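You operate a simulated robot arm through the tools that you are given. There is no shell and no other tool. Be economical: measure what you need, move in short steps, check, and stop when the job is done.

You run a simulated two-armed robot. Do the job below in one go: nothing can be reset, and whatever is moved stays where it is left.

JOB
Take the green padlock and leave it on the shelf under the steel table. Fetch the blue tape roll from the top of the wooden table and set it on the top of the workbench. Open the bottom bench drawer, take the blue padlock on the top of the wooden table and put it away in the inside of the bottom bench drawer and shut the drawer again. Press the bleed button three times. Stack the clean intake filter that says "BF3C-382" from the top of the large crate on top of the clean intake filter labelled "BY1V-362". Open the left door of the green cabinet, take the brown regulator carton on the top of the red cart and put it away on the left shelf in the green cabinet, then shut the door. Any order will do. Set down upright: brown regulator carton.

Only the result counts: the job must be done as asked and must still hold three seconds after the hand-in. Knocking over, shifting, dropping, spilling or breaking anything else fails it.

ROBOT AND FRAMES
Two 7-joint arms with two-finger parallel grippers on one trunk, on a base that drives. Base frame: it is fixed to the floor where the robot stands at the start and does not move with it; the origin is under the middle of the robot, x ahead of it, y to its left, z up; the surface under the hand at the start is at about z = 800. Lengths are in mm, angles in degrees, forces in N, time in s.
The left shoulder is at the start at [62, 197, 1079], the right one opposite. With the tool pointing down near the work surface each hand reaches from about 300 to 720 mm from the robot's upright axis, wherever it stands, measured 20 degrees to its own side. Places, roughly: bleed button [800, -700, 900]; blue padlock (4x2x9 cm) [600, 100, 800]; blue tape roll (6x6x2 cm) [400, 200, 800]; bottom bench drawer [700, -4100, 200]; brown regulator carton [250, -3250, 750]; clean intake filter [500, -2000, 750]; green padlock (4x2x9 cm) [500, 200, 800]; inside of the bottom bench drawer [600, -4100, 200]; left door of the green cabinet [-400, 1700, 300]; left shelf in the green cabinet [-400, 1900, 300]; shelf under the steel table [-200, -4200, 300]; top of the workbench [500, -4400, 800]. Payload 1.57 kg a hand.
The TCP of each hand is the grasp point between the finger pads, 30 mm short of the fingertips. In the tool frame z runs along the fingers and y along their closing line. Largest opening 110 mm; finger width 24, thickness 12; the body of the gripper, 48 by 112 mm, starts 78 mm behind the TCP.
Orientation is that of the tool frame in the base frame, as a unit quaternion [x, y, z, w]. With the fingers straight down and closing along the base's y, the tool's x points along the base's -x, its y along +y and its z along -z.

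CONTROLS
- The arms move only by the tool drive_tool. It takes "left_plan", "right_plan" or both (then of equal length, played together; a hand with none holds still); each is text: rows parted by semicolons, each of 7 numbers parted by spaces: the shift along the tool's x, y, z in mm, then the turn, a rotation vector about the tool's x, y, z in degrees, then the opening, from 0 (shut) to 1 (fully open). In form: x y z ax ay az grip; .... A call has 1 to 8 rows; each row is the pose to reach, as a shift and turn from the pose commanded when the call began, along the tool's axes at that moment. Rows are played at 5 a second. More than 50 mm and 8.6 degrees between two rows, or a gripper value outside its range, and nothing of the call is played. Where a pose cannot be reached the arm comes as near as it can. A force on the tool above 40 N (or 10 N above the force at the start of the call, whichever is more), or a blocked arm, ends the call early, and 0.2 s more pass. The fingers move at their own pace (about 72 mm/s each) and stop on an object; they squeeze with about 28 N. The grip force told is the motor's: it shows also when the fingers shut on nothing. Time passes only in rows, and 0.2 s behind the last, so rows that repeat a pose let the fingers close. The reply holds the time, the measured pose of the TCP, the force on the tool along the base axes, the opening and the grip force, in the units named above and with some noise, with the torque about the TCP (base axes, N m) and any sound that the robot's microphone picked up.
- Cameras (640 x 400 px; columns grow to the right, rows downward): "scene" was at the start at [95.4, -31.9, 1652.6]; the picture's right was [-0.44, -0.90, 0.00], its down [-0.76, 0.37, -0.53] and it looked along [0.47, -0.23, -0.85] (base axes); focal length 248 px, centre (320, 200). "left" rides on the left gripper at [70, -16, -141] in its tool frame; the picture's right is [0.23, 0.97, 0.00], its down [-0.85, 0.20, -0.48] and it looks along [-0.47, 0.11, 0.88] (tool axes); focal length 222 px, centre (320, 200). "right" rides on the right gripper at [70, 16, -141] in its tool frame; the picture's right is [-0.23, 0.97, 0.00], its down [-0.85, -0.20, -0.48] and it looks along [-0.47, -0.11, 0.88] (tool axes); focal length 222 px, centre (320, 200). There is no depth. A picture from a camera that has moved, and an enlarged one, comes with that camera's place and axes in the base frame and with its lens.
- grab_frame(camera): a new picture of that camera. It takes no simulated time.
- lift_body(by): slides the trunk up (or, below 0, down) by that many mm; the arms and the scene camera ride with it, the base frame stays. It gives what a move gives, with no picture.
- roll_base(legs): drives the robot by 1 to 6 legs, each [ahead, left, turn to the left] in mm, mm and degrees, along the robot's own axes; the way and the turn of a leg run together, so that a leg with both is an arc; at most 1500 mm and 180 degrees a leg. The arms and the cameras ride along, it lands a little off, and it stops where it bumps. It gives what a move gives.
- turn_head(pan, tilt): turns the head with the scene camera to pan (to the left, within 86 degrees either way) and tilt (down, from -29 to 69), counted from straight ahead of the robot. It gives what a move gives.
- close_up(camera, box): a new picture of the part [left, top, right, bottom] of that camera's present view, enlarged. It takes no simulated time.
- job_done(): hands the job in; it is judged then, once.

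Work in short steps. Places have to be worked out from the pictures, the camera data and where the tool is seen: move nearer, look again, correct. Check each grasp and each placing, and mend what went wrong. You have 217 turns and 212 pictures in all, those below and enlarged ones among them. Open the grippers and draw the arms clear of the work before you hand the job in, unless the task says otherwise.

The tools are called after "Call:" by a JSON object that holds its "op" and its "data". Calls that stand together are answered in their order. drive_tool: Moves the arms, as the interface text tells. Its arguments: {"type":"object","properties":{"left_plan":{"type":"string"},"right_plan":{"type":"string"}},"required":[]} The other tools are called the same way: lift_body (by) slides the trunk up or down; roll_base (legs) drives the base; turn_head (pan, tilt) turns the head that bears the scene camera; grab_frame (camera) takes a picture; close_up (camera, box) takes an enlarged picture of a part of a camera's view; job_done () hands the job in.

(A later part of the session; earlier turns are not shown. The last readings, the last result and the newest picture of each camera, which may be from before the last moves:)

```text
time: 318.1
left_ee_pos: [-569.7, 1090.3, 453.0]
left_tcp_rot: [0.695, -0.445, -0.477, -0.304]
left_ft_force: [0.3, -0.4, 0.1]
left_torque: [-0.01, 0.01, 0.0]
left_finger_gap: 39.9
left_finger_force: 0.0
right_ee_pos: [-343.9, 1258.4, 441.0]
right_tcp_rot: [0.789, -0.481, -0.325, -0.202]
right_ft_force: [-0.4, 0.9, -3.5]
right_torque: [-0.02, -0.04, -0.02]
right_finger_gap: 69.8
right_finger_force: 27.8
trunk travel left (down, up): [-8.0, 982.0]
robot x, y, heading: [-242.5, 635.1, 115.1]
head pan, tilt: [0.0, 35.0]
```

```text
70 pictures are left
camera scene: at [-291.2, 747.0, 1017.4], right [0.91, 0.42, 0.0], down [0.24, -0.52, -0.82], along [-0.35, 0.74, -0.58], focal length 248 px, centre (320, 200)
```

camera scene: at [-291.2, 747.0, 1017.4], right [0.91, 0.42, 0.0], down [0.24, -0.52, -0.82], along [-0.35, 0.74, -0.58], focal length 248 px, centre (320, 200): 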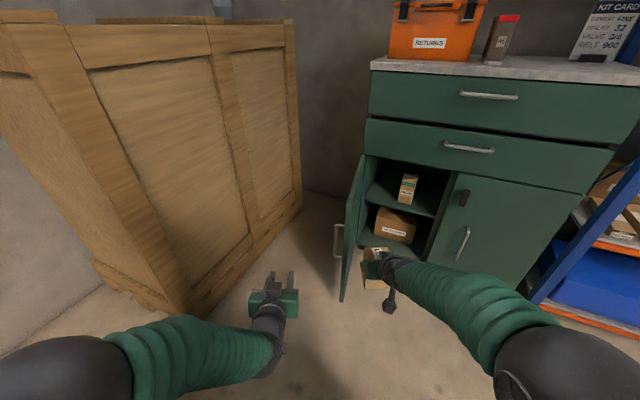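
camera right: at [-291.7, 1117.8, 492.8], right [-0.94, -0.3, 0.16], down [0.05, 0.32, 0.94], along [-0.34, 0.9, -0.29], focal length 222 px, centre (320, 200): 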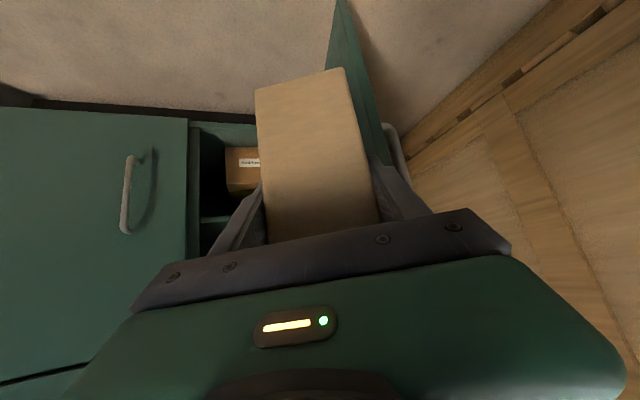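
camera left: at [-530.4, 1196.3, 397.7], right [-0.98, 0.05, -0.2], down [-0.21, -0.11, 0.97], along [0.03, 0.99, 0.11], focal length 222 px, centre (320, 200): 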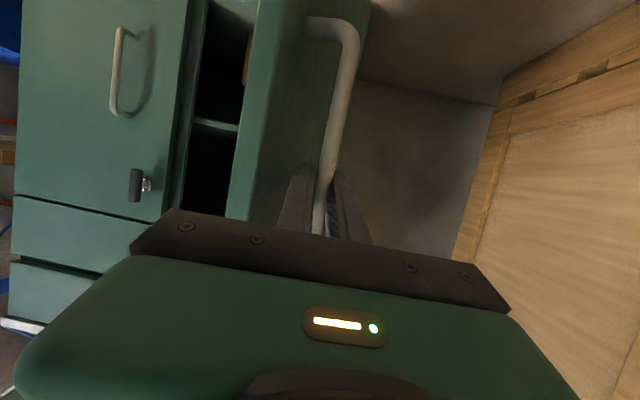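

The carton is upright and aligned again. The door at about 87° blocks the left zone, so I'll push it wider with the left hand from the inside: first right, then forward to bring that hand inside the door.

Call:
{"op": "roll_base", "data": {"legs": [[-63.6, -135.9, 0], [271.8, -127.2, 0]]}}

Call:
{"op": "grab_frame", "data": {"camera": "scene"}}

Call:
{"op": "grab_frame", "data": {"camera": "left"}}

```text
time: 321.1
left_ee_pos: [-417.4, 1389.5, 453.1]
left_tcp_rot: [0.694, -0.445, -0.476, -0.305]
left_ft_force: [0.0, 0.6, -1.1]
left_torque: [0.03, 0.04, 0.0]
left_finger_gap: 39.6
left_finger_force: 0.1
right_ee_pos: [-193.3, 1556.3, 442.4]
right_tcp_rot: [0.789, -0.481, -0.326, -0.201]
right_ft_force: [-0.5, -0.1, -5.7]
right_torque: [-0.03, 0.0, 0.01]
right_finger_gap: 69.9
right_finger_force: 28.2
trunk travel left (down, up): [-8.0, 982.0]
robot x, y, heading: [-90.9, 941.7, 115.1]
head pan, tilt: [0.0, 35.0]
```

```text
69 pictures are left
camera scene: at [-140.8, 1045.3, 1017.4], right [0.91, 0.42, 0.0], down [0.24, -0.52, -0.82], along [-0.35, 0.74, -0.58], focal length 248 px, centre (320, 200)
```

scene: 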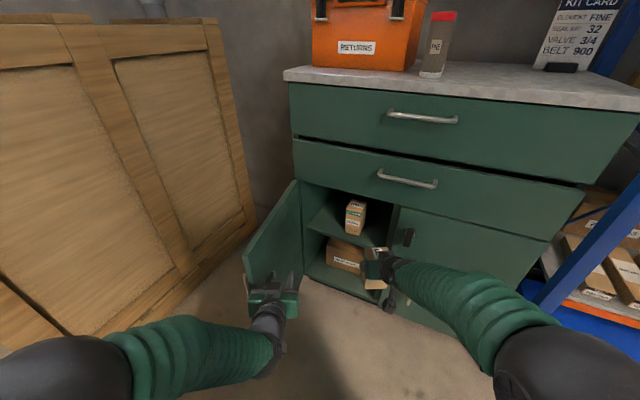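

```text
68 pictures are left
camera left: at [-338.7, 1253.0, 439.0], right [-0.85, -0.48, -0.21], down [-0.12, -0.21, 0.97], along [-0.51, 0.85, 0.12], focal length 222 px, centre (320, 200)
```

left: 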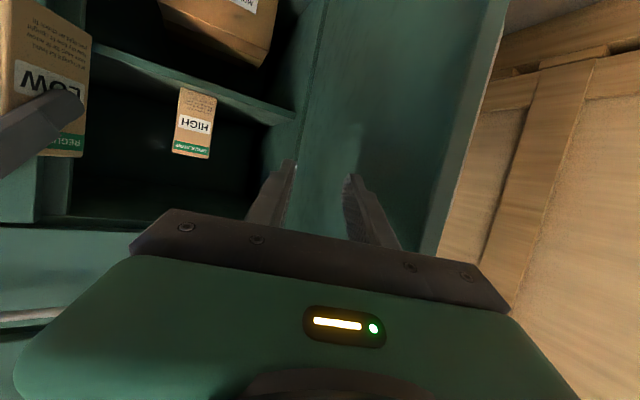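

The left hand is inside the open door. Pushing it left.

Call:
{"op": "roll_base", "data": {"legs": [[46, 100, 0]]}}

Call:
{"op": "roll_base", "data": {"legs": [[36, 77, 0]]}}

Call:
{"op": "grab_frame", "data": {"camera": "scene"}}

```text
time: 322.3
left_ee_pos: [-528.9, 1387.2, 453.2]
left_tcp_rot: [0.695, -0.444, -0.477, -0.304]
left_ft_force: [1.9, 1.6, 1.9]
left_torque: [0.0, 0.03, -0.11]
left_finger_gap: 38.1
left_finger_force: 0.0
right_ee_pos: [-303.9, 1554.6, 441.5]
right_tcp_rot: [0.788, -0.481, -0.325, -0.203]
right_ft_force: [-1.6, 0.2, -4.6]
right_torque: [-0.07, -0.04, 0.01]
right_finger_gap: 69.9
right_finger_force: 27.9
trunk travel left (down, up): [-8.0, 982.0]
robot x, y, heading: [-203.0, 938.1, 115.1]
head pan, tilt: [0.0, 35.0]
```

```text
time: 323.1
left_ee_pos: [-532.3, 1385.1, 453.9]
left_tcp_rot: [0.692, -0.449, -0.474, -0.308]
left_ft_force: [10.9, -1.8, 6.6]
left_torque: [0.13, 0.25, -0.16]
left_finger_gap: 31.4
left_finger_force: 0.1
right_ee_pos: [-310.0, 1554.3, 441.4]
right_tcp_rot: [0.788, -0.483, -0.324, -0.203]
right_ft_force: [0.3, -0.3, -4.0]
right_torque: [-0.04, -0.03, 0.0]
right_finger_gap: 70.1
right_finger_force: 28.1
trunk travel left (down, up): [-8.0, 982.0]
robot x, y, heading: [-210.3, 930.4, 114.9]
head pan, tilt: [0.0, 35.0]
stopped in leg 1: the force on the tool passed its limit at 57 N (the readings are from after the stop); the commanded pose is now the measured one
```

```text
67 pictures are left
camera scene: at [-259.6, 1043.5, 1017.6], right [0.91, 0.42, 0.0], down [0.24, -0.52, -0.82], along [-0.35, 0.74, -0.57], focal length 248 px, centre (320, 200)
```

scene: 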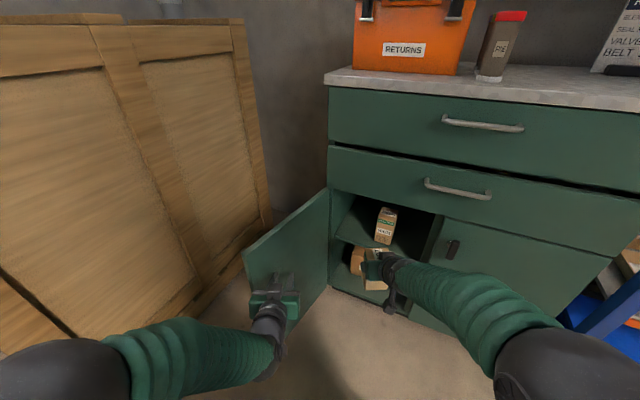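

The door reached its stop at about 105°. I'll ease off, then raise the left hand above the door.

Call:
{"op": "roll_base", "data": {"legs": [[-10, -18, 0]]}}

Call:
{"op": "drive_tool", "data": {"left_plan": "-41 0 -17 0 0 0 0.36; -83 0 -34 0 0 0 0.36; -125 0 -51 0 0 0 0.36; -167 0 -68 0 0 0 0.36; -208 0 -84 0 0 0 0.36; -250 0 -101 0 0 0 0.36"}}

Call:
{"op": "grab_frame", "data": {"camera": "scene"}}

Call:
{"op": "grab_frame", "data": {"camera": "right"}}

```text
time: 323.9
left_ee_pos: [-516.8, 1382.6, 452.8]
left_tcp_rot: [0.695, -0.446, -0.473, -0.306]
left_ft_force: [0.2, -0.1, 0.3]
left_torque: [0.01, 0.0, -0.01]
left_finger_gap: 39.9
left_finger_force: 0.0
right_ee_pos: [-293.1, 1551.3, 443.2]
right_tcp_rot: [0.789, -0.481, -0.323, -0.204]
right_ft_force: [-0.9, 0.4, -4.7]
right_torque: [-0.06, -0.01, -0.03]
right_finger_gap: 69.7
right_finger_force: 27.9
trunk travel left (down, up): [-8.0, 982.0]
robot x, y, heading: [-189.5, 934.3, 115.0]
head pan, tilt: [0.0, 35.0]
```

```text
time: 325.3
left_ee_pos: [-513.8, 1379.6, 722.0]
left_tcp_rot: [0.694, -0.446, -0.475, -0.306]
left_ft_force: [0.0, 0.2, 0.0]
left_torque: [-0.01, 0.02, -0.01]
left_finger_gap: 39.2
left_finger_force: 0.0
right_ee_pos: [-291.6, 1551.2, 443.3]
right_tcp_rot: [0.789, -0.482, -0.324, -0.203]
right_ft_force: [-0.7, -0.3, -4.0]
right_torque: [-0.02, -0.04, 0.02]
right_finger_gap: 69.9
right_finger_force: 27.7
trunk travel left (down, up): [-8.0, 982.0]
robot x, y, heading: [-185.8, 931.4, 115.1]
head pan, tilt: [0.0, 35.0]
```

```text
66 pictures are left
camera scene: at [-240.8, 1042.4, 1017.5], right [0.91, 0.42, 0.0], down [0.24, -0.52, -0.82], along [-0.35, 0.74, -0.58], focal length 248 px, centre (320, 200)
```

scene: 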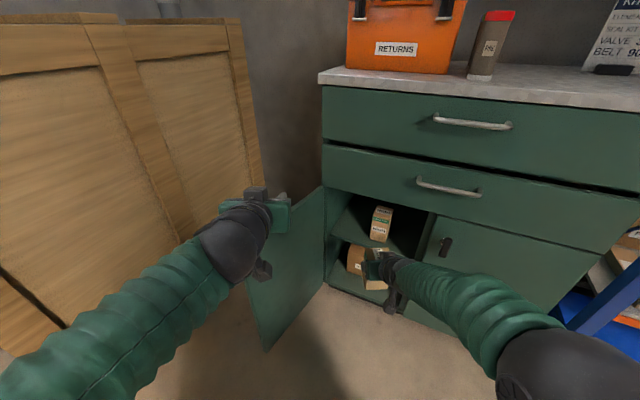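

```text
65 pictures are left
camera right: at [-239.3, 1411.5, 494.1], right [-0.94, -0.3, 0.15], down [0.05, 0.32, 0.94], along [-0.33, 0.9, -0.29], focal length 222 px, centre (320, 200)
```

right: 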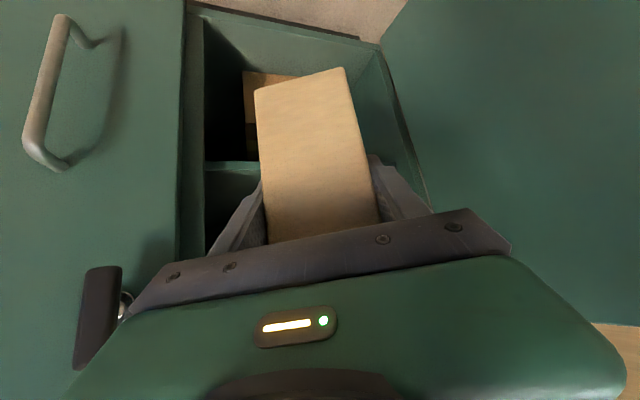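

Call:
{"op": "close_up", "data": {"camera": "scene", "box": [300, 170, 460, 310]}}

```text
2.86 times, centred on (380, 240) of scene
camera zoom: at [-240.8, 1042.4, 1017.5], right [0.91, 0.42, 0.0], down [0.24, -0.52, -0.82], along [-0.35, 0.74, -0.58], focal length 708 px, centre (149, 86)
```

zoom: 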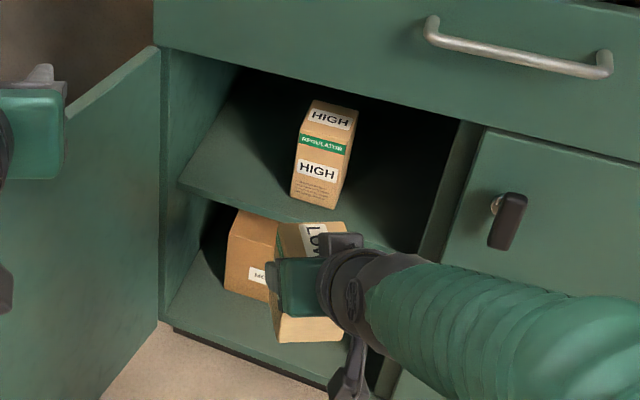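

The shelf is at z≈330 with its front at y≈1721, and the free zone is x -515 to -367. I'll lower the carton 30 mm and shift left to line up.

Call:
{"op": "drive_tool", "data": {"right_plan": "11 0 11 0 0 0 0; 22 0 22 0 0 0 0"}}

Call:
{"op": "roll_base", "data": {"legs": [[63, 135, 0]]}}

Call:
{"op": "grab_frame", "data": {"camera": "right"}}

Call:
{"op": "close_up", "data": {"camera": "scene", "box": [260, 130, 500, 330]}}

```text
time: 325.9
left_ee_pos: [-514.0, 1379.6, 720.4]
left_tcp_rot: [0.694, -0.447, -0.475, -0.306]
left_ft_force: [0.7, 0.0, -0.7]
left_torque: [0.03, 0.02, -0.03]
left_finger_gap: 39.7
left_finger_force: 0.0
right_ee_pos: [-291.1, 1551.6, 409.6]
right_tcp_rot: [0.788, -0.481, -0.325, -0.202]
right_ft_force: [-0.5, -0.3, -4.1]
right_torque: [-0.05, -0.04, -0.01]
right_finger_gap: 70.1
right_finger_force: 28.0
trunk travel left (down, up): [-8.0, 982.0]
robot x, y, heading: [-187.0, 934.8, 115.1]
head pan, tilt: [0.0, 35.0]
```

```text
time: 327.3
left_ee_pos: [-662.8, 1379.9, 721.1]
left_tcp_rot: [0.694, -0.447, -0.475, -0.305]
left_ft_force: [0.1, 0.1, 0.1]
left_torque: [0.03, -0.04, 0.0]
left_finger_gap: 39.7
left_finger_force: 0.2
right_ee_pos: [-440.4, 1553.1, 411.0]
right_tcp_rot: [0.789, -0.481, -0.326, -0.201]
right_ft_force: [0.2, 0.1, -4.7]
right_torque: [-0.04, -0.02, -0.01]
right_finger_gap: 69.9
right_finger_force: 28.2
trunk travel left (down, up): [-8.0, 982.0]
robot x, y, heading: [-337.7, 935.2, 115.1]
head pan, tilt: [0.0, 35.0]
```

```text
63 pictures are left
camera right: at [-387.9, 1412.0, 462.4], right [-0.94, -0.3, 0.16], down [0.05, 0.33, 0.94], along [-0.33, 0.9, -0.29], focal length 222 px, centre (320, 200)
```

right: 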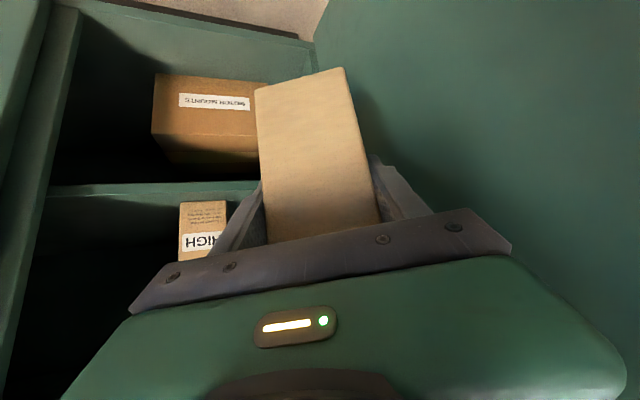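

```text
2.00 times, centred on (380, 230) of scene
camera zoom: at [-388.2, 1043.6, 1017.5], right [0.91, 0.43, 0.0], down [0.24, -0.52, -0.82], along [-0.35, 0.74, -0.58], focal length 496 px, centre (200, 140)
```

zoom: 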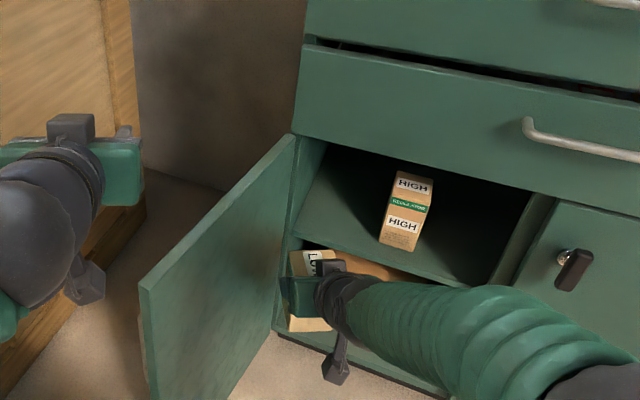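

Shelf height is confirmed at 329 and HIGH's left side at -366. The carton's bottom is at about 346. Moving in straight along +y in two parts.

Call:
{"op": "roll_base", "data": {"legs": [[100, -47, 0]]}}

Call:
{"op": "grab_frame", "data": {"camera": "right"}}

Call:
{"op": "grab_frame", "data": {"camera": "scene"}}

```text
time: 328.5
left_ee_pos: [-664.6, 1489.0, 721.0]
left_tcp_rot: [0.695, -0.446, -0.475, -0.305]
left_ft_force: [0.6, 0.6, -0.3]
left_torque: [0.03, 0.0, 0.0]
left_finger_gap: 39.8
left_finger_force: 0.0
right_ee_pos: [-440.9, 1662.7, 412.4]
right_tcp_rot: [0.789, -0.482, -0.324, -0.203]
right_ft_force: [0.6, -0.7, -4.0]
right_torque: [-0.03, -0.02, 0.02]
right_finger_gap: 70.1
right_finger_force: 27.9
trunk travel left (down, up): [-8.0, 982.0]
robot x, y, heading: [-340.2, 1043.3, 115.1]
head pan, tilt: [0.0, 35.0]
```

```text
61 pictures are left
camera right: at [-388.3, 1522.3, 462.9], right [-0.94, -0.3, 0.15], down [0.05, 0.32, 0.94], along [-0.33, 0.9, -0.29], focal length 222 px, centre (320, 200)
```

right: 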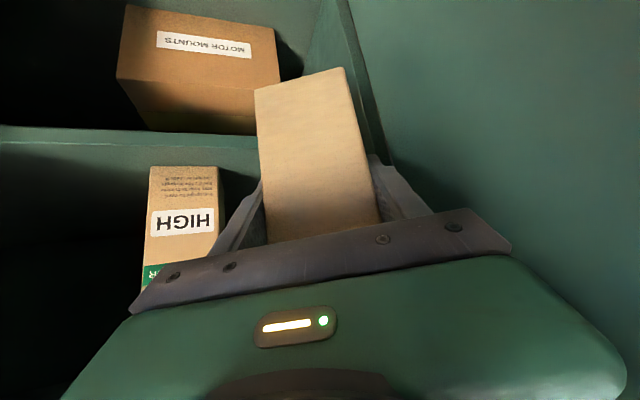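

```text
60 pictures are left
camera scene: at [-389.7, 1153.9, 1017.4], right [0.91, 0.43, 0.0], down [0.24, -0.52, -0.82], along [-0.35, 0.74, -0.58], focal length 248 px, centre (320, 200)
```

scene: 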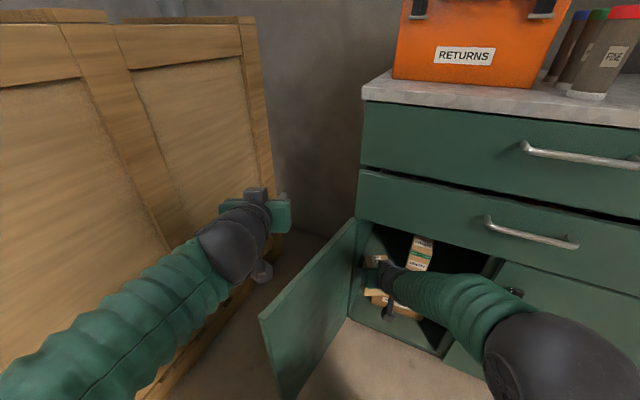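

Still aligned. Moving in the remaining 105.

Call:
{"op": "roll_base", "data": {"legs": [[95, -44.5, 0]]}}

Call:
{"op": "grab_frame", "data": {"camera": "right"}}

Call:
{"op": "close_up", "data": {"camera": "scene", "box": [300, 180, 540, 380]}}

```text
time: 329.6
left_ee_pos: [-664.3, 1595.5, 721.5]
left_tcp_rot: [0.694, -0.446, -0.475, -0.305]
left_ft_force: [0.3, -0.4, 0.0]
left_torque: [-0.01, 0.0, 0.02]
left_finger_gap: 39.5
left_finger_force: 0.1
right_ee_pos: [-439.4, 1768.7, 412.2]
right_tcp_rot: [0.788, -0.481, -0.325, -0.203]
right_ft_force: [0.4, 0.6, -4.1]
right_torque: [0.18, 0.08, -0.02]
right_finger_gap: 69.8
right_finger_force: 27.5
trunk travel left (down, up): [-8.0, 982.0]
robot x, y, heading: [-342.0, 1149.8, 115.3]
head pan, tilt: [0.0, 35.0]
```

```text
59 pictures are left
camera right: at [-387.9, 1628.4, 463.1], right [-0.94, -0.3, 0.15], down [0.05, 0.32, 0.95], along [-0.33, 0.9, -0.29], focal length 222 px, centre (320, 200)
```

right: 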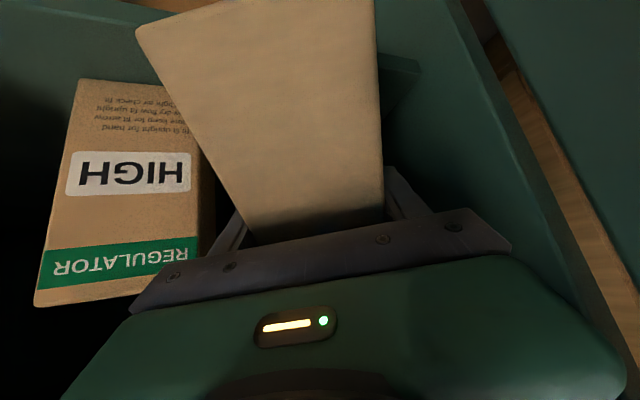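

```text
2.00 times, centred on (420, 280) of scene
camera zoom: at [-389.9, 1259.8, 1017.4], right [0.91, 0.43, 0.0], down [0.24, -0.52, -0.82], along [-0.35, 0.74, -0.58], focal length 496 px, centre (120, 40)
```

zoom: 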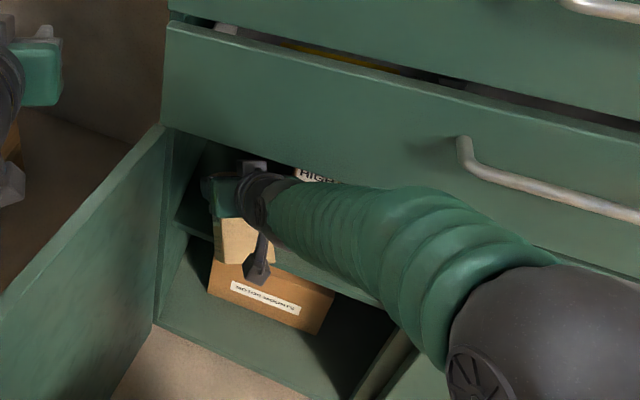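

The carton's bottom caught the shelf's front edge and it pivoted in the grip. I'll back out to inspect and correct.

Call:
{"op": "roll_base", "data": {"legs": [[-108, 50.5, 0]]}}

Call:
{"op": "grab_frame", "data": {"camera": "right"}}

Call:
{"op": "close_up", "data": {"camera": "scene", "box": [340, 210, 460, 330]}}

```text
time: 330.9
left_ee_pos: [-662.2, 1474.5, 723.2]
left_tcp_rot: [0.695, -0.446, -0.475, -0.305]
left_ft_force: [-1.1, 0.1, 1.0]
left_torque: [0.03, 0.02, 0.01]
left_finger_gap: 39.7
left_finger_force: 0.1
right_ee_pos: [-439.7, 1650.2, 411.5]
right_tcp_rot: [0.788, -0.481, -0.326, -0.204]
right_ft_force: [-0.6, -0.4, -4.4]
right_torque: [0.2, 0.08, 0.0]
right_finger_gap: 70.0
right_finger_force: 28.2
trunk travel left (down, up): [-8.0, 982.0]
robot x, y, heading: [-340.1, 1032.7, 115.4]
head pan, tilt: [0.0, 35.0]
```

```text
57 pictures are left
camera right: at [-387.5, 1508.3, 463.7], right [-0.94, -0.3, 0.15], down [0.05, 0.32, 0.95], along [-0.33, 0.9, -0.29], focal length 222 px, centre (320, 200)
```

right: 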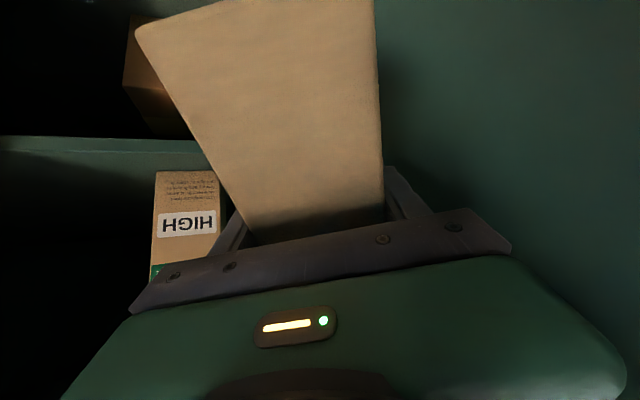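

```text
3.33 times, centred on (400, 270) of scene
camera zoom: at [-389.0, 1140.0, 1017.5], right [0.9, 0.43, 0.0], down [0.24, -0.52, -0.82], along [-0.35, 0.74, -0.58], focal length 826 px, centre (53, -33)
```

zoom: 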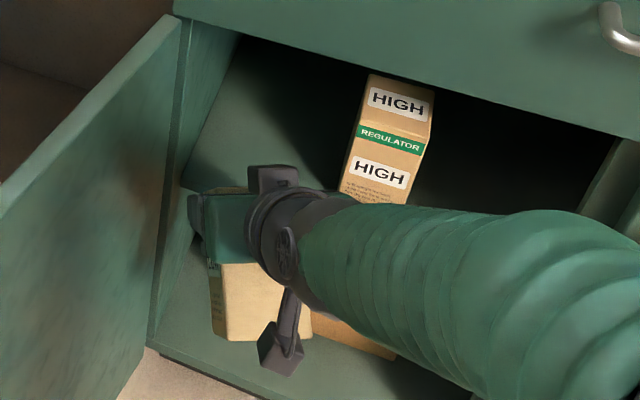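

The carton pivoted and slid in the grip. I'll back out into free space and pitch the hand up to see how the carton sits.

Call:
{"op": "roll_base", "data": {"legs": [[-208, 97, 0]]}}

Call:
{"op": "drive_tool", "data": {"right_plan": "-5 0 5 0 -8 0 0; -10 0 10 0 -16 0 0; -15 0 15 0 -24 0 0"}}

Call:
{"op": "grab_frame", "data": {"camera": "right"}}

Call:
{"op": "close_up", "data": {"camera": "scene", "box": [320, 190, 480, 330]}}

```text
time: 332.6
left_ee_pos: [-661.1, 1243.6, 723.5]
left_tcp_rot: [0.693, -0.446, -0.476, -0.306]
left_ft_force: [-0.6, -0.1, -0.3]
left_torque: [-0.01, -0.03, 0.01]
left_finger_gap: 39.4
left_finger_force: 0.1
right_ee_pos: [-438.3, 1418.4, 412.9]
right_tcp_rot: [0.788, -0.481, -0.326, -0.204]
right_ft_force: [0.2, -0.5, -4.6]
right_torque: [0.12, 0.08, 0.0]
right_finger_gap: 69.8
right_finger_force: 28.3
trunk travel left (down, up): [-8.0, 982.0]
robot x, y, heading: [-336.6, 802.7, 115.1]
head pan, tilt: [0.0, 35.0]
```

```text
time: 333.4
left_ee_pos: [-660.8, 1244.2, 724.3]
left_tcp_rot: [0.693, -0.447, -0.476, -0.306]
left_ft_force: [-0.5, 0.4, -0.7]
left_torque: [-0.02, 0.0, 0.01]
left_finger_gap: 39.6
left_finger_force: 0.0
right_ee_pos: [-446.8, 1437.4, 413.0]
right_tcp_rot: [0.702, -0.428, -0.484, -0.3]
right_ft_force: [0.5, 1.2, -4.2]
right_torque: [0.15, 0.06, -0.03]
right_finger_gap: 69.9
right_finger_force: 28.1
trunk travel left (down, up): [-8.0, 982.0]
robot x, y, heading: [-337.3, 801.2, 115.1]
head pan, tilt: [0.0, 35.0]
```

```text
55 pictures are left
camera right: at [-391.2, 1289.8, 399.2], right [-0.91, -0.37, 0.21], down [0.24, -0.04, 0.97], along [-0.35, 0.93, 0.13], focal length 222 px, centre (320, 200)
```

right: 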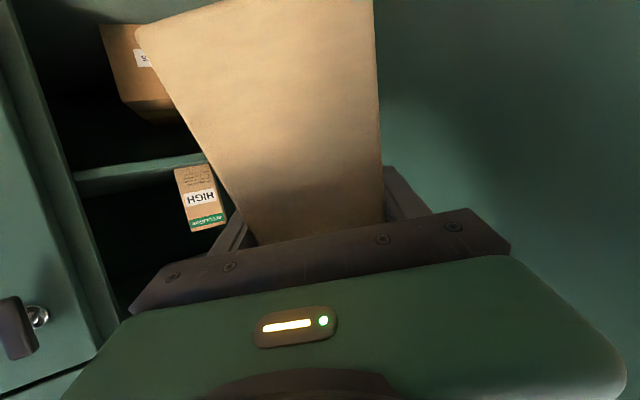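

```text
2.86 times, centred on (400, 260) of scene
camera zoom: at [-387.9, 910.0, 1017.5], right [0.91, 0.42, 0.0], down [0.24, -0.52, -0.82], along [-0.35, 0.74, -0.58], focal length 708 px, centre (91, 29)
```

zoom: 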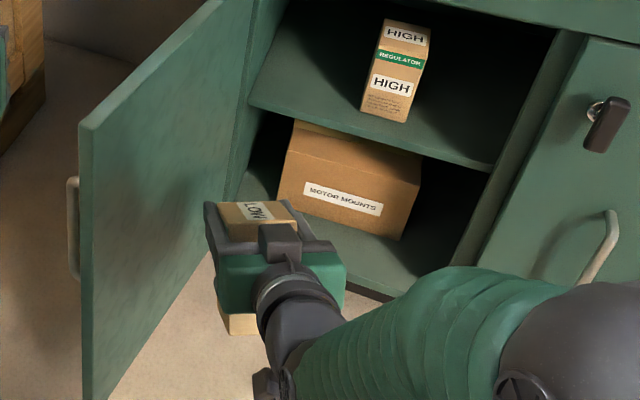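

The hand is at 69° and the carton still leans about 15° towards the palm, sitting about 44 mm back. I'll pitch up a bit more, then raise the trunk so I can set it on the cabinet top and regrasp it properly.

Call:
{"op": "drive_tool", "data": {"right_plan": "0 0 0 0 -7 0 0; 0 0 0 0 -14 0 0"}}

Call:
{"op": "lift_body", "data": {"by": 400}}

Call:
{"op": "lift_body", "data": {"by": 190}}

Call:
{"op": "grab_frame", "data": {"camera": "scene"}}

```text
time: 334.0
left_ee_pos: [-660.5, 1244.9, 723.0]
left_tcp_rot: [0.694, -0.446, -0.476, -0.305]
left_ft_force: [0.1, -0.2, 0.9]
left_torque: [0.0, -0.03, 0.06]
left_finger_gap: 39.8
left_finger_force: 0.1
right_ee_pos: [-448.0, 1437.4, 413.8]
right_tcp_rot: [0.638, -0.389, -0.565, -0.35]
right_ft_force: [0.8, -0.6, -4.2]
right_torque: [0.14, 0.02, -0.02]
right_finger_gap: 69.8
right_finger_force: 28.5
trunk travel left (down, up): [-8.0, 982.0]
robot x, y, heading: [-335.3, 805.8, 114.8]
head pan, tilt: [0.0, 35.0]
```

```text
time: 337.8
left_ee_pos: [-660.9, 1243.8, 1122.6]
left_tcp_rot: [0.694, -0.445, -0.476, -0.305]
left_ft_force: [0.6, 0.7, 0.1]
left_torque: [-0.02, -0.03, -0.02]
left_finger_gap: 39.6
left_finger_force: 0.0
right_ee_pos: [-448.6, 1436.7, 814.3]
right_tcp_rot: [0.639, -0.388, -0.565, -0.35]
right_ft_force: [0.2, 0.4, -3.8]
right_torque: [0.11, 0.04, -0.02]
right_finger_gap: 69.9
right_finger_force: 28.3
trunk travel left (down, up): [-408.0, 582.0]
robot x, y, heading: [-338.5, 801.3, 115.0]
head pan, tilt: [0.0, 35.0]
```

```text
time: 339.9
left_ee_pos: [-661.4, 1244.5, 1312.2]
left_tcp_rot: [0.694, -0.446, -0.476, -0.305]
left_ft_force: [-0.4, -0.2, -0.2]
left_torque: [0.01, -0.02, -0.01]
left_finger_gap: 39.3
left_finger_force: 0.1
right_ee_pos: [-447.5, 1437.5, 1002.7]
right_tcp_rot: [0.638, -0.389, -0.565, -0.35]
right_ft_force: [-0.2, 0.5, -4.8]
right_torque: [0.09, 0.03, 0.0]
right_finger_gap: 70.0
right_finger_force: 28.1
trunk travel left (down, up): [-598.0, 392.0]
robot x, y, heading: [-334.5, 801.9, 115.1]
head pan, tilt: [0.0, 35.0]
```

```text
53 pictures are left
camera scene: at [-388.6, 911.4, 1607.4], right [0.91, 0.43, 0.0], down [0.24, -0.52, -0.82], along [-0.35, 0.74, -0.58], focal length 248 px, centre (320, 200)
```

scene: 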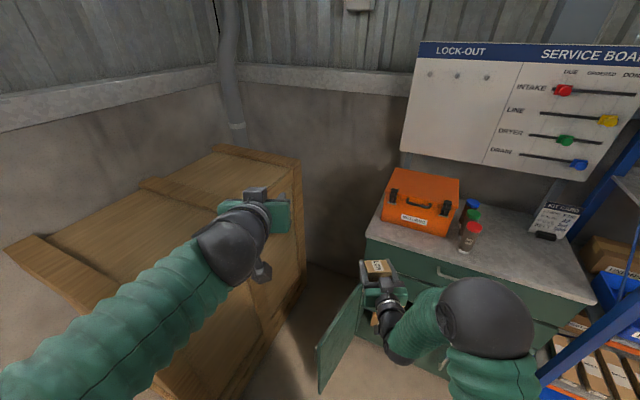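

Call:
{"op": "close_up", "data": {"camera": "scene", "box": [340, 240, 430, 340]}}

Call:
{"op": "grab_frame", "data": {"camera": "right"}}

```text
4.00 times, centred on (385, 290) of scene
camera zoom: at [-388.6, 911.4, 1607.4], right [0.91, 0.43, 0.0], down [0.24, -0.52, -0.82], along [-0.35, 0.74, -0.58], focal length 992 px, centre (60, -160)
```

zoom: 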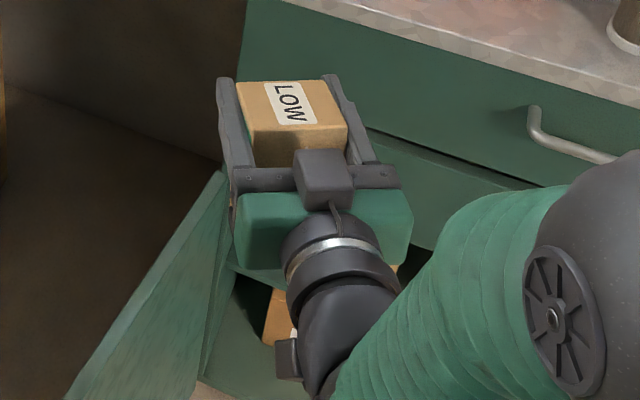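

```text
51 pictures are left
camera right: at [-395.4, 1298.3, 951.6], right [-0.88, -0.42, 0.22], down [0.34, -0.25, 0.91], along [-0.33, 0.87, 0.36], focal length 222 px, centre (320, 200)
```

right: 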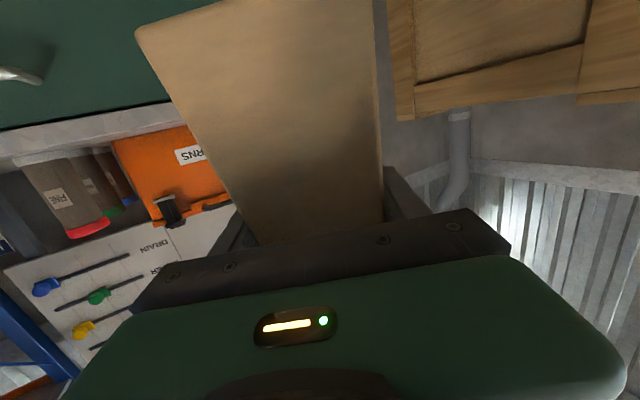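

Working it out in the tool frame: the carton's axis is nearly along tool x, its bottom is 95 mm below the TCP and its centre 25 mm back. With the hand pitched 11° further it will be upright, and the left gap still fits, so no regrasp is needed. Pitching up and lowering.

Call:
{"op": "drive_tool", "data": {"right_plan": "0 0 0 0 -5.5 0 0; 0 0 0 0 -10.7 0 0; 0 0 0 0 -10.7 0 0"}}

Call:
{"op": "lift_body", "data": {"by": -400}}

Call:
{"op": "lift_body", "data": {"by": -160}}

Call:
{"op": "close_up", "data": {"camera": "scene", "box": [300, 180, 500, 340]}}

```text
time: 340.7
left_ee_pos: [-661.1, 1243.7, 1314.5]
left_tcp_rot: [0.694, -0.445, -0.477, -0.305]
left_ft_force: [0.1, -0.1, 0.1]
left_torque: [0.0, -0.01, -0.02]
left_finger_gap: 39.6
left_finger_force: 0.1
right_ee_pos: [-447.7, 1437.9, 1004.0]
right_tcp_rot: [-0.583, 0.354, 0.622, 0.384]
right_ft_force: [0.8, 0.4, -3.8]
right_torque: [0.1, 0.02, 0.02]
right_finger_gap: 69.6
right_finger_force: 27.8
trunk travel left (down, up): [-598.0, 392.0]
robot x, y, heading: [-338.5, 801.6, 115.3]
head pan, tilt: [0.0, 35.0]
```

```text
time: 344.5
left_ee_pos: [-660.4, 1243.2, 912.9]
left_tcp_rot: [0.693, -0.445, -0.477, -0.306]
left_ft_force: [0.7, 0.1, 0.0]
left_torque: [0.03, 0.0, 0.01]
left_finger_gap: 39.5
left_finger_force: 0.1
right_ee_pos: [-448.0, 1438.0, 602.2]
right_tcp_rot: [-0.583, 0.355, 0.621, 0.385]
right_ft_force: [-0.4, 0.8, -4.9]
right_torque: [0.02, 0.06, -0.02]
right_finger_gap: 70.1
right_finger_force: 28.2
trunk travel left (down, up): [-198.0, 792.0]
robot x, y, heading: [-337.6, 803.1, 115.2]
head pan, tilt: [0.0, 35.0]
```

```text
time: 346.4
left_ee_pos: [-661.4, 1243.7, 752.8]
left_tcp_rot: [0.693, -0.446, -0.477, -0.306]
left_ft_force: [-0.6, 0.3, 1.6]
left_torque: [0.01, 0.03, 0.02]
left_finger_gap: 39.7
left_finger_force: 0.0
right_ee_pos: [-448.3, 1437.1, 444.3]
right_tcp_rot: [-0.583, 0.354, 0.622, 0.384]
right_ft_force: [0.4, 0.7, -4.9]
right_torque: [0.08, 0.01, -0.02]
right_finger_gap: 70.1
right_finger_force: 27.9
trunk travel left (down, up): [-38.0, 952.0]
robot x, y, heading: [-337.1, 803.1, 115.4]
head pan, tilt: [0.0, 35.0]
```

```text
2.50 times, centred on (400, 260) of scene
camera zoom: at [-388.1, 910.0, 1047.5], right [0.91, 0.43, 0.0], down [0.24, -0.52, -0.82], along [-0.35, 0.74, -0.58], focal length 620 px, centre (120, 50)
```

zoom: 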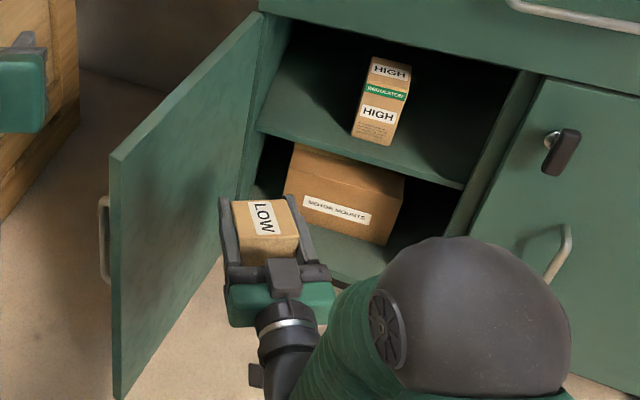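

The carton looks upright now, with about 19 mm clearance over the shelf. I'll advance to just before the shelf edge and check.

Call:
{"op": "roll_base", "data": {"legs": [[226, -107, 0]]}}

Call:
{"op": "grab_frame", "data": {"camera": "right"}}

Call:
{"op": "close_up", "data": {"camera": "scene", "box": [320, 200, 480, 330]}}

```text
time: 348.2
left_ee_pos: [-662.9, 1494.0, 753.0]
left_tcp_rot: [0.694, -0.446, -0.475, -0.306]
left_ft_force: [0.2, -0.7, 0.3]
left_torque: [-0.01, 0.0, -0.01]
left_finger_gap: 39.7
left_finger_force: 0.0
right_ee_pos: [-449.4, 1687.5, 443.6]
right_tcp_rot: [-0.583, 0.354, 0.622, 0.384]
right_ft_force: [-0.7, 0.2, -4.5]
right_torque: [0.1, 0.02, -0.01]
right_finger_gap: 69.9
right_finger_force: 28.0
trunk travel left (down, up): [-38.0, 952.0]
robot x, y, heading: [-339.4, 1051.3, 115.2]
head pan, tilt: [0.0, 35.0]
```

```text
49 pictures are left
camera right: at [-402.3, 1558.5, 365.1], right [-0.86, -0.46, 0.22], down [0.42, -0.39, 0.82], along [-0.29, 0.8, 0.53], focal length 222 px, centre (320, 200)
```

right: 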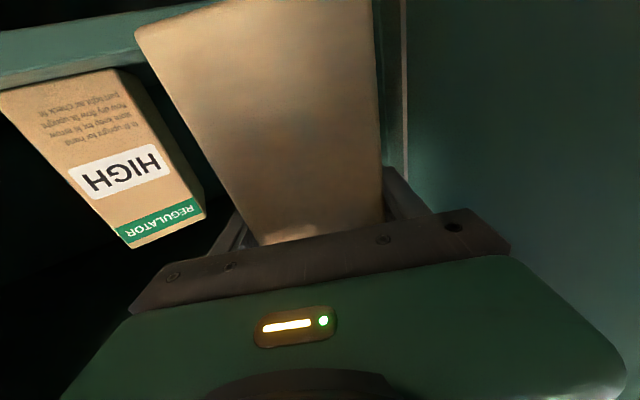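

```text
3.08 times, centred on (400, 265) of scene
camera zoom: at [-389.5, 1160.2, 1047.4], right [0.9, 0.43, 0.0], down [0.25, -0.52, -0.82], along [-0.35, 0.74, -0.58], focal length 763 px, centre (74, 0)
```

zoom: 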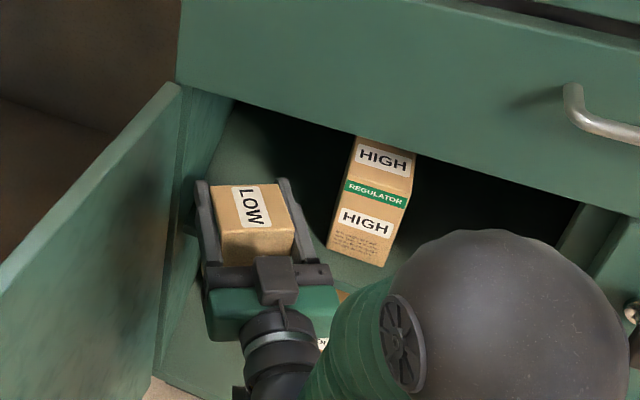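

Looks good: clear of HIGH and of the wall. Advancing the first half.

Call:
{"op": "roll_base", "data": {"legs": [[50, -23.5, 0]]}}

Call:
{"op": "close_up", "data": {"camera": "scene", "box": [320, 200, 480, 330]}}

```text
time: 349.1
left_ee_pos: [-663.2, 1547.0, 752.7]
left_tcp_rot: [0.693, -0.445, -0.476, -0.307]
left_ft_force: [-0.1, 0.2, 1.7]
left_torque: [0.0, 0.02, 0.0]
left_finger_gap: 39.6
left_finger_force: 0.0
right_ee_pos: [-451.1, 1739.9, 445.6]
right_tcp_rot: [-0.583, 0.354, 0.622, 0.384]
right_ft_force: [-2.1, -0.9, -0.5]
right_torque: [-0.06, 0.35, 0.01]
right_finger_gap: 69.8
right_finger_force: 28.0
trunk travel left (down, up): [-38.0, 952.0]
robot x, y, heading: [-337.7, 1107.7, 115.3]
head pan, tilt: [0.0, 35.0]
```

```text
3.08 times, centred on (400, 265) of scene
camera zoom: at [-390.9, 1213.7, 1047.5], right [0.9, 0.43, 0.0], down [0.25, -0.52, -0.82], along [-0.35, 0.74, -0.57], focal length 763 px, centre (74, 0)
```

zoom: 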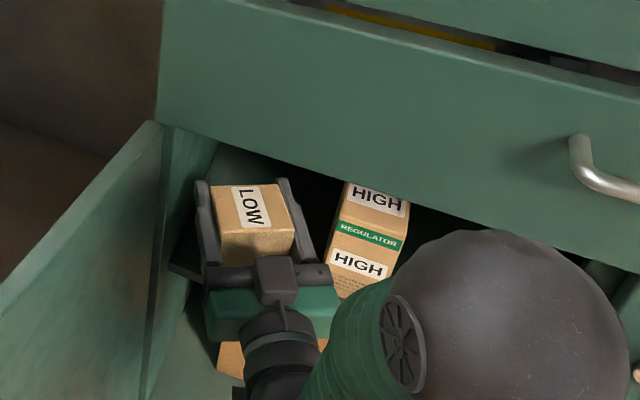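

A slight contact from below: the carton's bottom touches the shelf. I'll raise the trunk 15 mm.

Call:
{"op": "lift_body", "data": {"by": 15}}

Call:
{"op": "grab_frame", "data": {"camera": "right"}}

```text
time: 349.8
left_ee_pos: [-661.8, 1546.4, 768.9]
left_tcp_rot: [0.694, -0.445, -0.477, -0.305]
left_ft_force: [-0.7, -0.2, -0.3]
left_torque: [0.01, -0.03, -0.02]
left_finger_gap: 39.6
left_finger_force: 0.0
right_ee_pos: [-450.2, 1741.4, 458.9]
right_tcp_rot: [-0.583, 0.354, 0.622, 0.384]
right_ft_force: [0.2, 0.1, -5.4]
right_torque: [0.05, 0.02, 0.02]
right_finger_gap: 69.9
right_finger_force: 27.8
trunk travel left (down, up): [-53.0, 937.0]
robot x, y, heading: [-339.0, 1107.1, 115.2]
head pan, tilt: [0.0, 35.0]
```

```text
46 pictures are left
camera right: at [-402.9, 1612.4, 380.7], right [-0.86, -0.46, 0.22], down [0.42, -0.39, 0.82], along [-0.29, 0.8, 0.53], focal length 222 px, centre (320, 200)
```

right: 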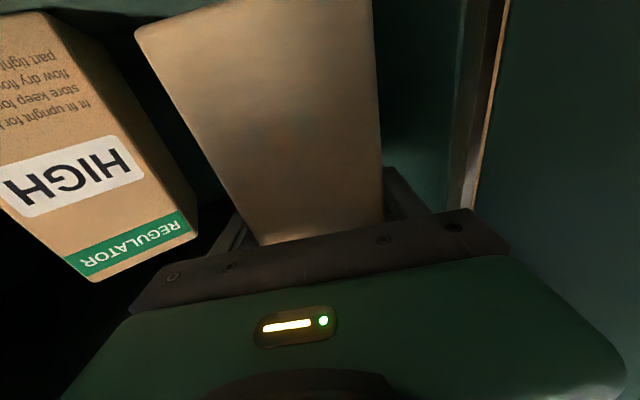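

Free again. Advancing the last 54 mm.

Call:
{"op": "roll_base", "data": {"legs": [[47.5, -25, 0]]}}

Call:
{"op": "grab_frame", "data": {"camera": "right"}}

Call:
{"op": "close_up", "data": {"camera": "scene", "box": [320, 200, 480, 330]}}

```text
time: 350.7
left_ee_pos: [-659.8, 1603.5, 769.9]
left_tcp_rot: [0.693, -0.446, -0.477, -0.306]
left_ft_force: [0.2, 0.0, 0.1]
left_torque: [-0.03, -0.01, 0.0]
left_finger_gap: 39.3
left_finger_force: 0.0
right_ee_pos: [-446.7, 1796.7, 458.9]
right_tcp_rot: [-0.584, 0.354, 0.623, 0.383]
right_ft_force: [0.5, 0.0, -3.6]
right_torque: [0.08, 0.07, 0.01]
right_finger_gap: 69.6
right_finger_force: 28.3
trunk travel left (down, up): [-53.0, 937.0]
robot x, y, heading: [-336.4, 1160.7, 115.1]
head pan, tilt: [0.0, 35.0]
```

```text
45 pictures are left
camera right: at [-399.6, 1667.7, 380.8], right [-0.86, -0.46, 0.22], down [0.42, -0.39, 0.82], along [-0.29, 0.8, 0.53], focal length 222 px, centre (320, 200)
```

right: 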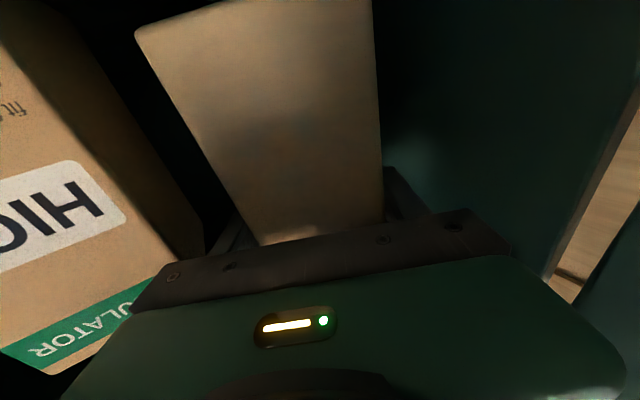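

```text
3.08 times, centred on (400, 265) of scene
camera zoom: at [-386.9, 1270.2, 1062.5], right [0.9, 0.43, 0.0], down [0.24, -0.52, -0.82], along [-0.35, 0.74, -0.58], focal length 763 px, centre (74, 0)
```

zoom: 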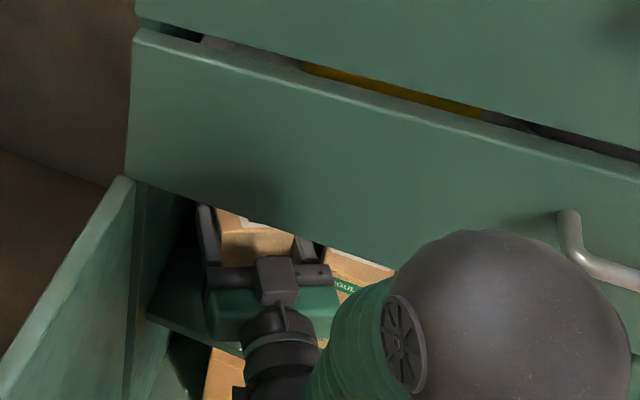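

In place with nothing touched. Lowering to the shelf in small steps.

Call:
{"op": "lift_body", "data": {"by": -12}}

Call:
{"op": "lift_body", "data": {"by": -4}}

```text
time: 351.3
left_ee_pos: [-658.4, 1601.6, 758.2]
left_tcp_rot: [0.692, -0.446, -0.477, -0.306]
left_ft_force: [0.9, -0.1, 0.4]
left_torque: [0.0, 0.0, -0.03]
left_finger_gap: 39.6
left_finger_force: 0.1
right_ee_pos: [-446.6, 1795.6, 448.8]
right_tcp_rot: [-0.583, 0.354, 0.623, 0.383]
right_ft_force: [0.1, -0.2, -5.3]
right_torque: [0.11, 0.01, 0.02]
right_finger_gap: 69.6
right_finger_force: 27.7
trunk travel left (down, up): [-41.0, 949.0]
robot x, y, heading: [-339.9, 1162.8, 115.2]
head pan, tilt: [0.0, 35.0]
```

```text
time: 351.8
left_ee_pos: [-659.5, 1601.0, 754.7]
left_tcp_rot: [0.693, -0.445, -0.478, -0.306]
left_ft_force: [-0.1, -1.2, 0.5]
left_torque: [0.02, 0.01, -0.03]
left_finger_gap: 39.4
left_finger_force: 0.1
right_ee_pos: [-446.3, 1795.8, 444.3]
right_tcp_rot: [-0.582, 0.353, 0.624, 0.384]
right_ft_force: [-0.4, 1.2, -2.3]
right_torque: [0.14, 0.16, -0.01]
right_finger_gap: 69.9
right_finger_force: 27.8
trunk travel left (down, up): [-37.0, 953.0]
robot x, y, heading: [-336.1, 1161.0, 115.4]
head pan, tilt: [0.0, 35.0]
```

Call:
{"op": "lift_body", "data": {"by": -4}}

```text
time: 352.4
left_ee_pos: [-658.7, 1600.8, 750.7]
left_tcp_rot: [0.692, -0.445, -0.478, -0.308]
left_ft_force: [-0.1, 0.2, 0.0]
left_torque: [-0.03, -0.02, 0.04]
left_finger_gap: 39.3
left_finger_force: 0.1
right_ee_pos: [-447.3, 1795.5, 443.6]
right_tcp_rot: [-0.579, 0.353, 0.625, 0.386]
right_ft_force: [1.8, -1.8, 16.4]
right_torque: [-0.35, 0.48, 0.1]
right_finger_gap: 69.7
right_finger_force: 27.9
trunk travel left (down, up): [-33.0, 957.0]
robot x, y, heading: [-333.8, 1160.9, 115.0]
head pan, tilt: [0.0, 35.0]
```

It's seated on the shelf. I'll open just slightly.

Call:
{"op": "drive_tool", "data": {"right_plan": "0 0 0 0 0 0 0.67; 0 0 0 0 0 0 0.69; 0 0 0 0 0 0 0.69"}}

Call:
{"op": "grab_frame", "data": {"camera": "right"}}

```text
time: 353.2
left_ee_pos: [-659.5, 1601.1, 750.6]
left_tcp_rot: [0.693, -0.445, -0.477, -0.307]
left_ft_force: [1.1, 0.6, 0.5]
left_torque: [-0.02, -0.02, -0.07]
left_finger_gap: 39.7
left_finger_force: 0.0
right_ee_pos: [-447.2, 1795.3, 439.5]
right_tcp_rot: [-0.583, 0.353, 0.624, 0.383]
right_ft_force: [-0.3, -0.5, 1.1]
right_torque: [0.02, 0.03, -0.02]
right_finger_gap: 75.8
right_finger_force: 0.1
trunk travel left (down, up): [-33.0, 957.0]
robot x, y, heading: [-333.9, 1158.2, 115.0]
head pan, tilt: [0.0, 35.0]
```

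```text
43 pictures are left
camera right: at [-399.5, 1667.3, 361.5], right [-0.86, -0.46, 0.22], down [0.42, -0.39, 0.82], along [-0.29, 0.8, 0.53], focal length 222 px, centre (320, 200)
```

right: 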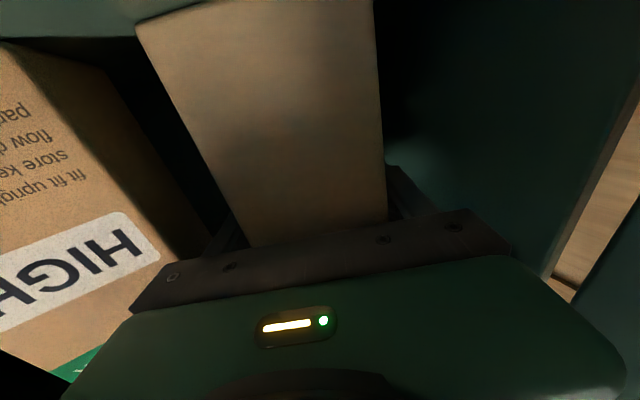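

Released and standing. I'll back straight out along the hand's axis.

Call:
{"op": "roll_base", "data": {"legs": [[-60, 0, 0]]}}

Call:
{"op": "roll_base", "data": {"legs": [[-200, 0, 0]]}}

Call:
{"op": "grab_frame", "data": {"camera": "scene"}}

```text
time: 354.1
left_ee_pos: [-633.8, 1546.4, 750.1]
left_tcp_rot: [0.693, -0.446, -0.477, -0.307]
left_ft_force: [0.2, 0.3, 0.6]
left_torque: [0.0, 0.04, 0.01]
left_finger_gap: 39.5
left_finger_force: 0.1
right_ee_pos: [-421.5, 1741.4, 440.8]
right_tcp_rot: [-0.583, 0.353, 0.623, 0.383]
right_ft_force: [-0.5, 0.5, -0.4]
right_torque: [0.02, 0.06, 0.0]
right_finger_gap: 76.0
right_finger_force: 0.1
trunk travel left (down, up): [-33.0, 957.0]
robot x, y, heading: [-307.4, 1110.8, 115.3]
head pan, tilt: [0.0, 35.0]
```

```text
time: 355.7
left_ee_pos: [-547.8, 1364.5, 750.9]
left_tcp_rot: [0.692, -0.445, -0.478, -0.307]
left_ft_force: [0.2, 0.5, 0.4]
left_torque: [0.01, 0.04, 0.0]
left_finger_gap: 39.6
left_finger_force: 0.0
right_ee_pos: [-335.8, 1558.1, 440.7]
right_tcp_rot: [-0.582, 0.354, 0.623, 0.384]
right_ft_force: [-0.1, 0.3, -1.2]
right_torque: [-0.05, 0.0, -0.02]
right_finger_gap: 76.0
right_finger_force: 0.0
trunk travel left (down, up): [-33.0, 957.0]
robot x, y, heading: [-225.4, 928.9, 115.2]
head pan, tilt: [0.0, 35.0]
```

```text
42 pictures are left
camera scene: at [-275.4, 1032.8, 1042.6], right [0.9, 0.43, 0.0], down [0.25, -0.52, -0.82], along [-0.35, 0.74, -0.57], focal length 248 px, centre (320, 200)
```

scene: 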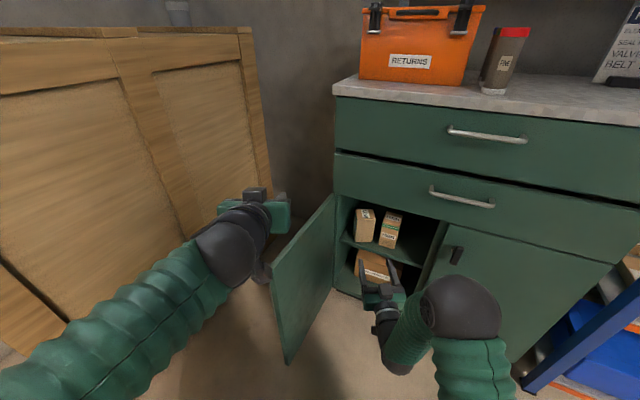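

Call:
{"op": "close_up", "data": {"camera": "scene", "box": [330, 190, 450, 300]}}

```text
3.64 times, centred on (390, 245) of scene
camera zoom: at [-275.4, 1032.8, 1042.6], right [0.9, 0.43, 0.0], down [0.25, -0.52, -0.82], along [-0.35, 0.74, -0.57], focal length 902 px, centre (66, 36)
```

zoom: 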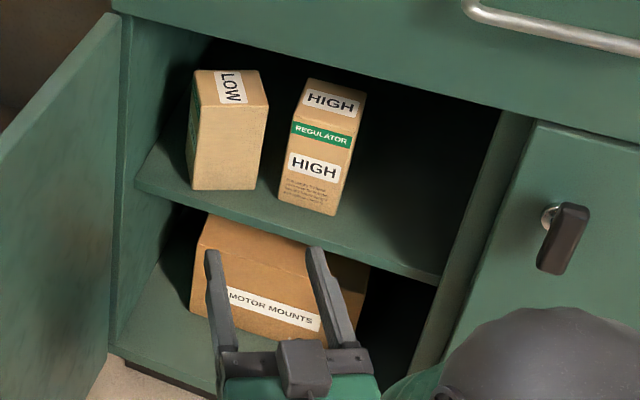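

The carton stands upright on the left shelf. To shut the door I'll bring the left hand outside it: first over and to the left, above the door's height.

Call:
{"op": "roll_base", "data": {"legs": [[100, 70, 0]]}}

Call:
{"op": "drive_tool", "data": {"left_plan": "42 0 17 0 0 0 0; 84 0 34 0 0 0 0; 126 0 51 0 0 0 0; 168 0 68 0 0 0 0; 210 0 85 0 0 0 0; 250 0 101 0 0 0 0"}}

Call:
{"op": "grab_frame", "data": {"camera": "scene"}}

```text
time: 357.0
left_ee_pos: [-653.3, 1423.0, 751.1]
left_tcp_rot: [0.693, -0.445, -0.478, -0.306]
left_ft_force: [0.7, -0.8, -0.5]
left_torque: [0.01, -0.02, 0.04]
left_finger_gap: 39.7
left_finger_force: 0.2
right_ee_pos: [-443.0, 1619.1, 440.9]
right_tcp_rot: [-0.582, 0.353, 0.624, 0.384]
right_ft_force: [-0.3, -1.3, 1.0]
right_torque: [0.0, -0.02, -0.02]
right_finger_gap: 75.8
right_finger_force: 0.2
trunk travel left (down, up): [-33.0, 957.0]
robot x, y, heading: [-330.6, 983.8, 115.7]
head pan, tilt: [0.0, 35.0]
```

```text
time: 358.4
left_ee_pos: [-655.9, 1428.5, 480.0]
left_tcp_rot: [0.691, -0.445, -0.479, -0.308]
left_ft_force: [0.2, -0.1, 0.0]
left_torque: [0.0, -0.01, -0.02]
left_finger_gap: 0.0
left_finger_force: 20.8
right_ee_pos: [-441.8, 1617.2, 442.2]
right_tcp_rot: [-0.582, 0.352, 0.624, 0.384]
right_ft_force: [-0.1, 0.2, 0.3]
right_torque: [-0.04, 0.0, 0.02]
right_finger_gap: 76.0
right_finger_force: 0.0
trunk travel left (down, up): [-33.0, 957.0]
robot x, y, heading: [-332.3, 984.9, 115.3]
head pan, tilt: [0.0, 35.0]
```

```text
40 pictures are left
camera scene: at [-381.6, 1093.6, 1042.5], right [0.9, 0.43, 0.0], down [0.25, -0.52, -0.82], along [-0.35, 0.74, -0.58], focal length 248 px, centre (320, 200)
```

scene: 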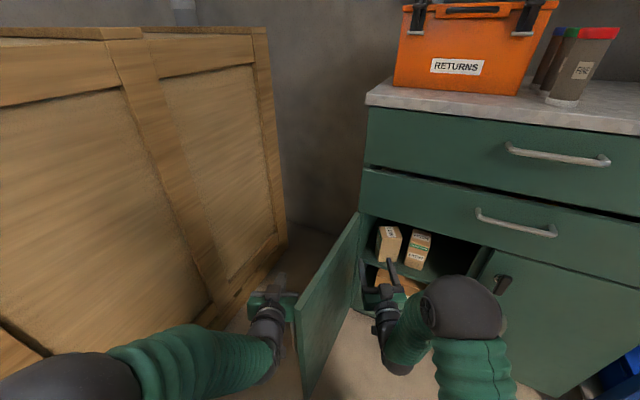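

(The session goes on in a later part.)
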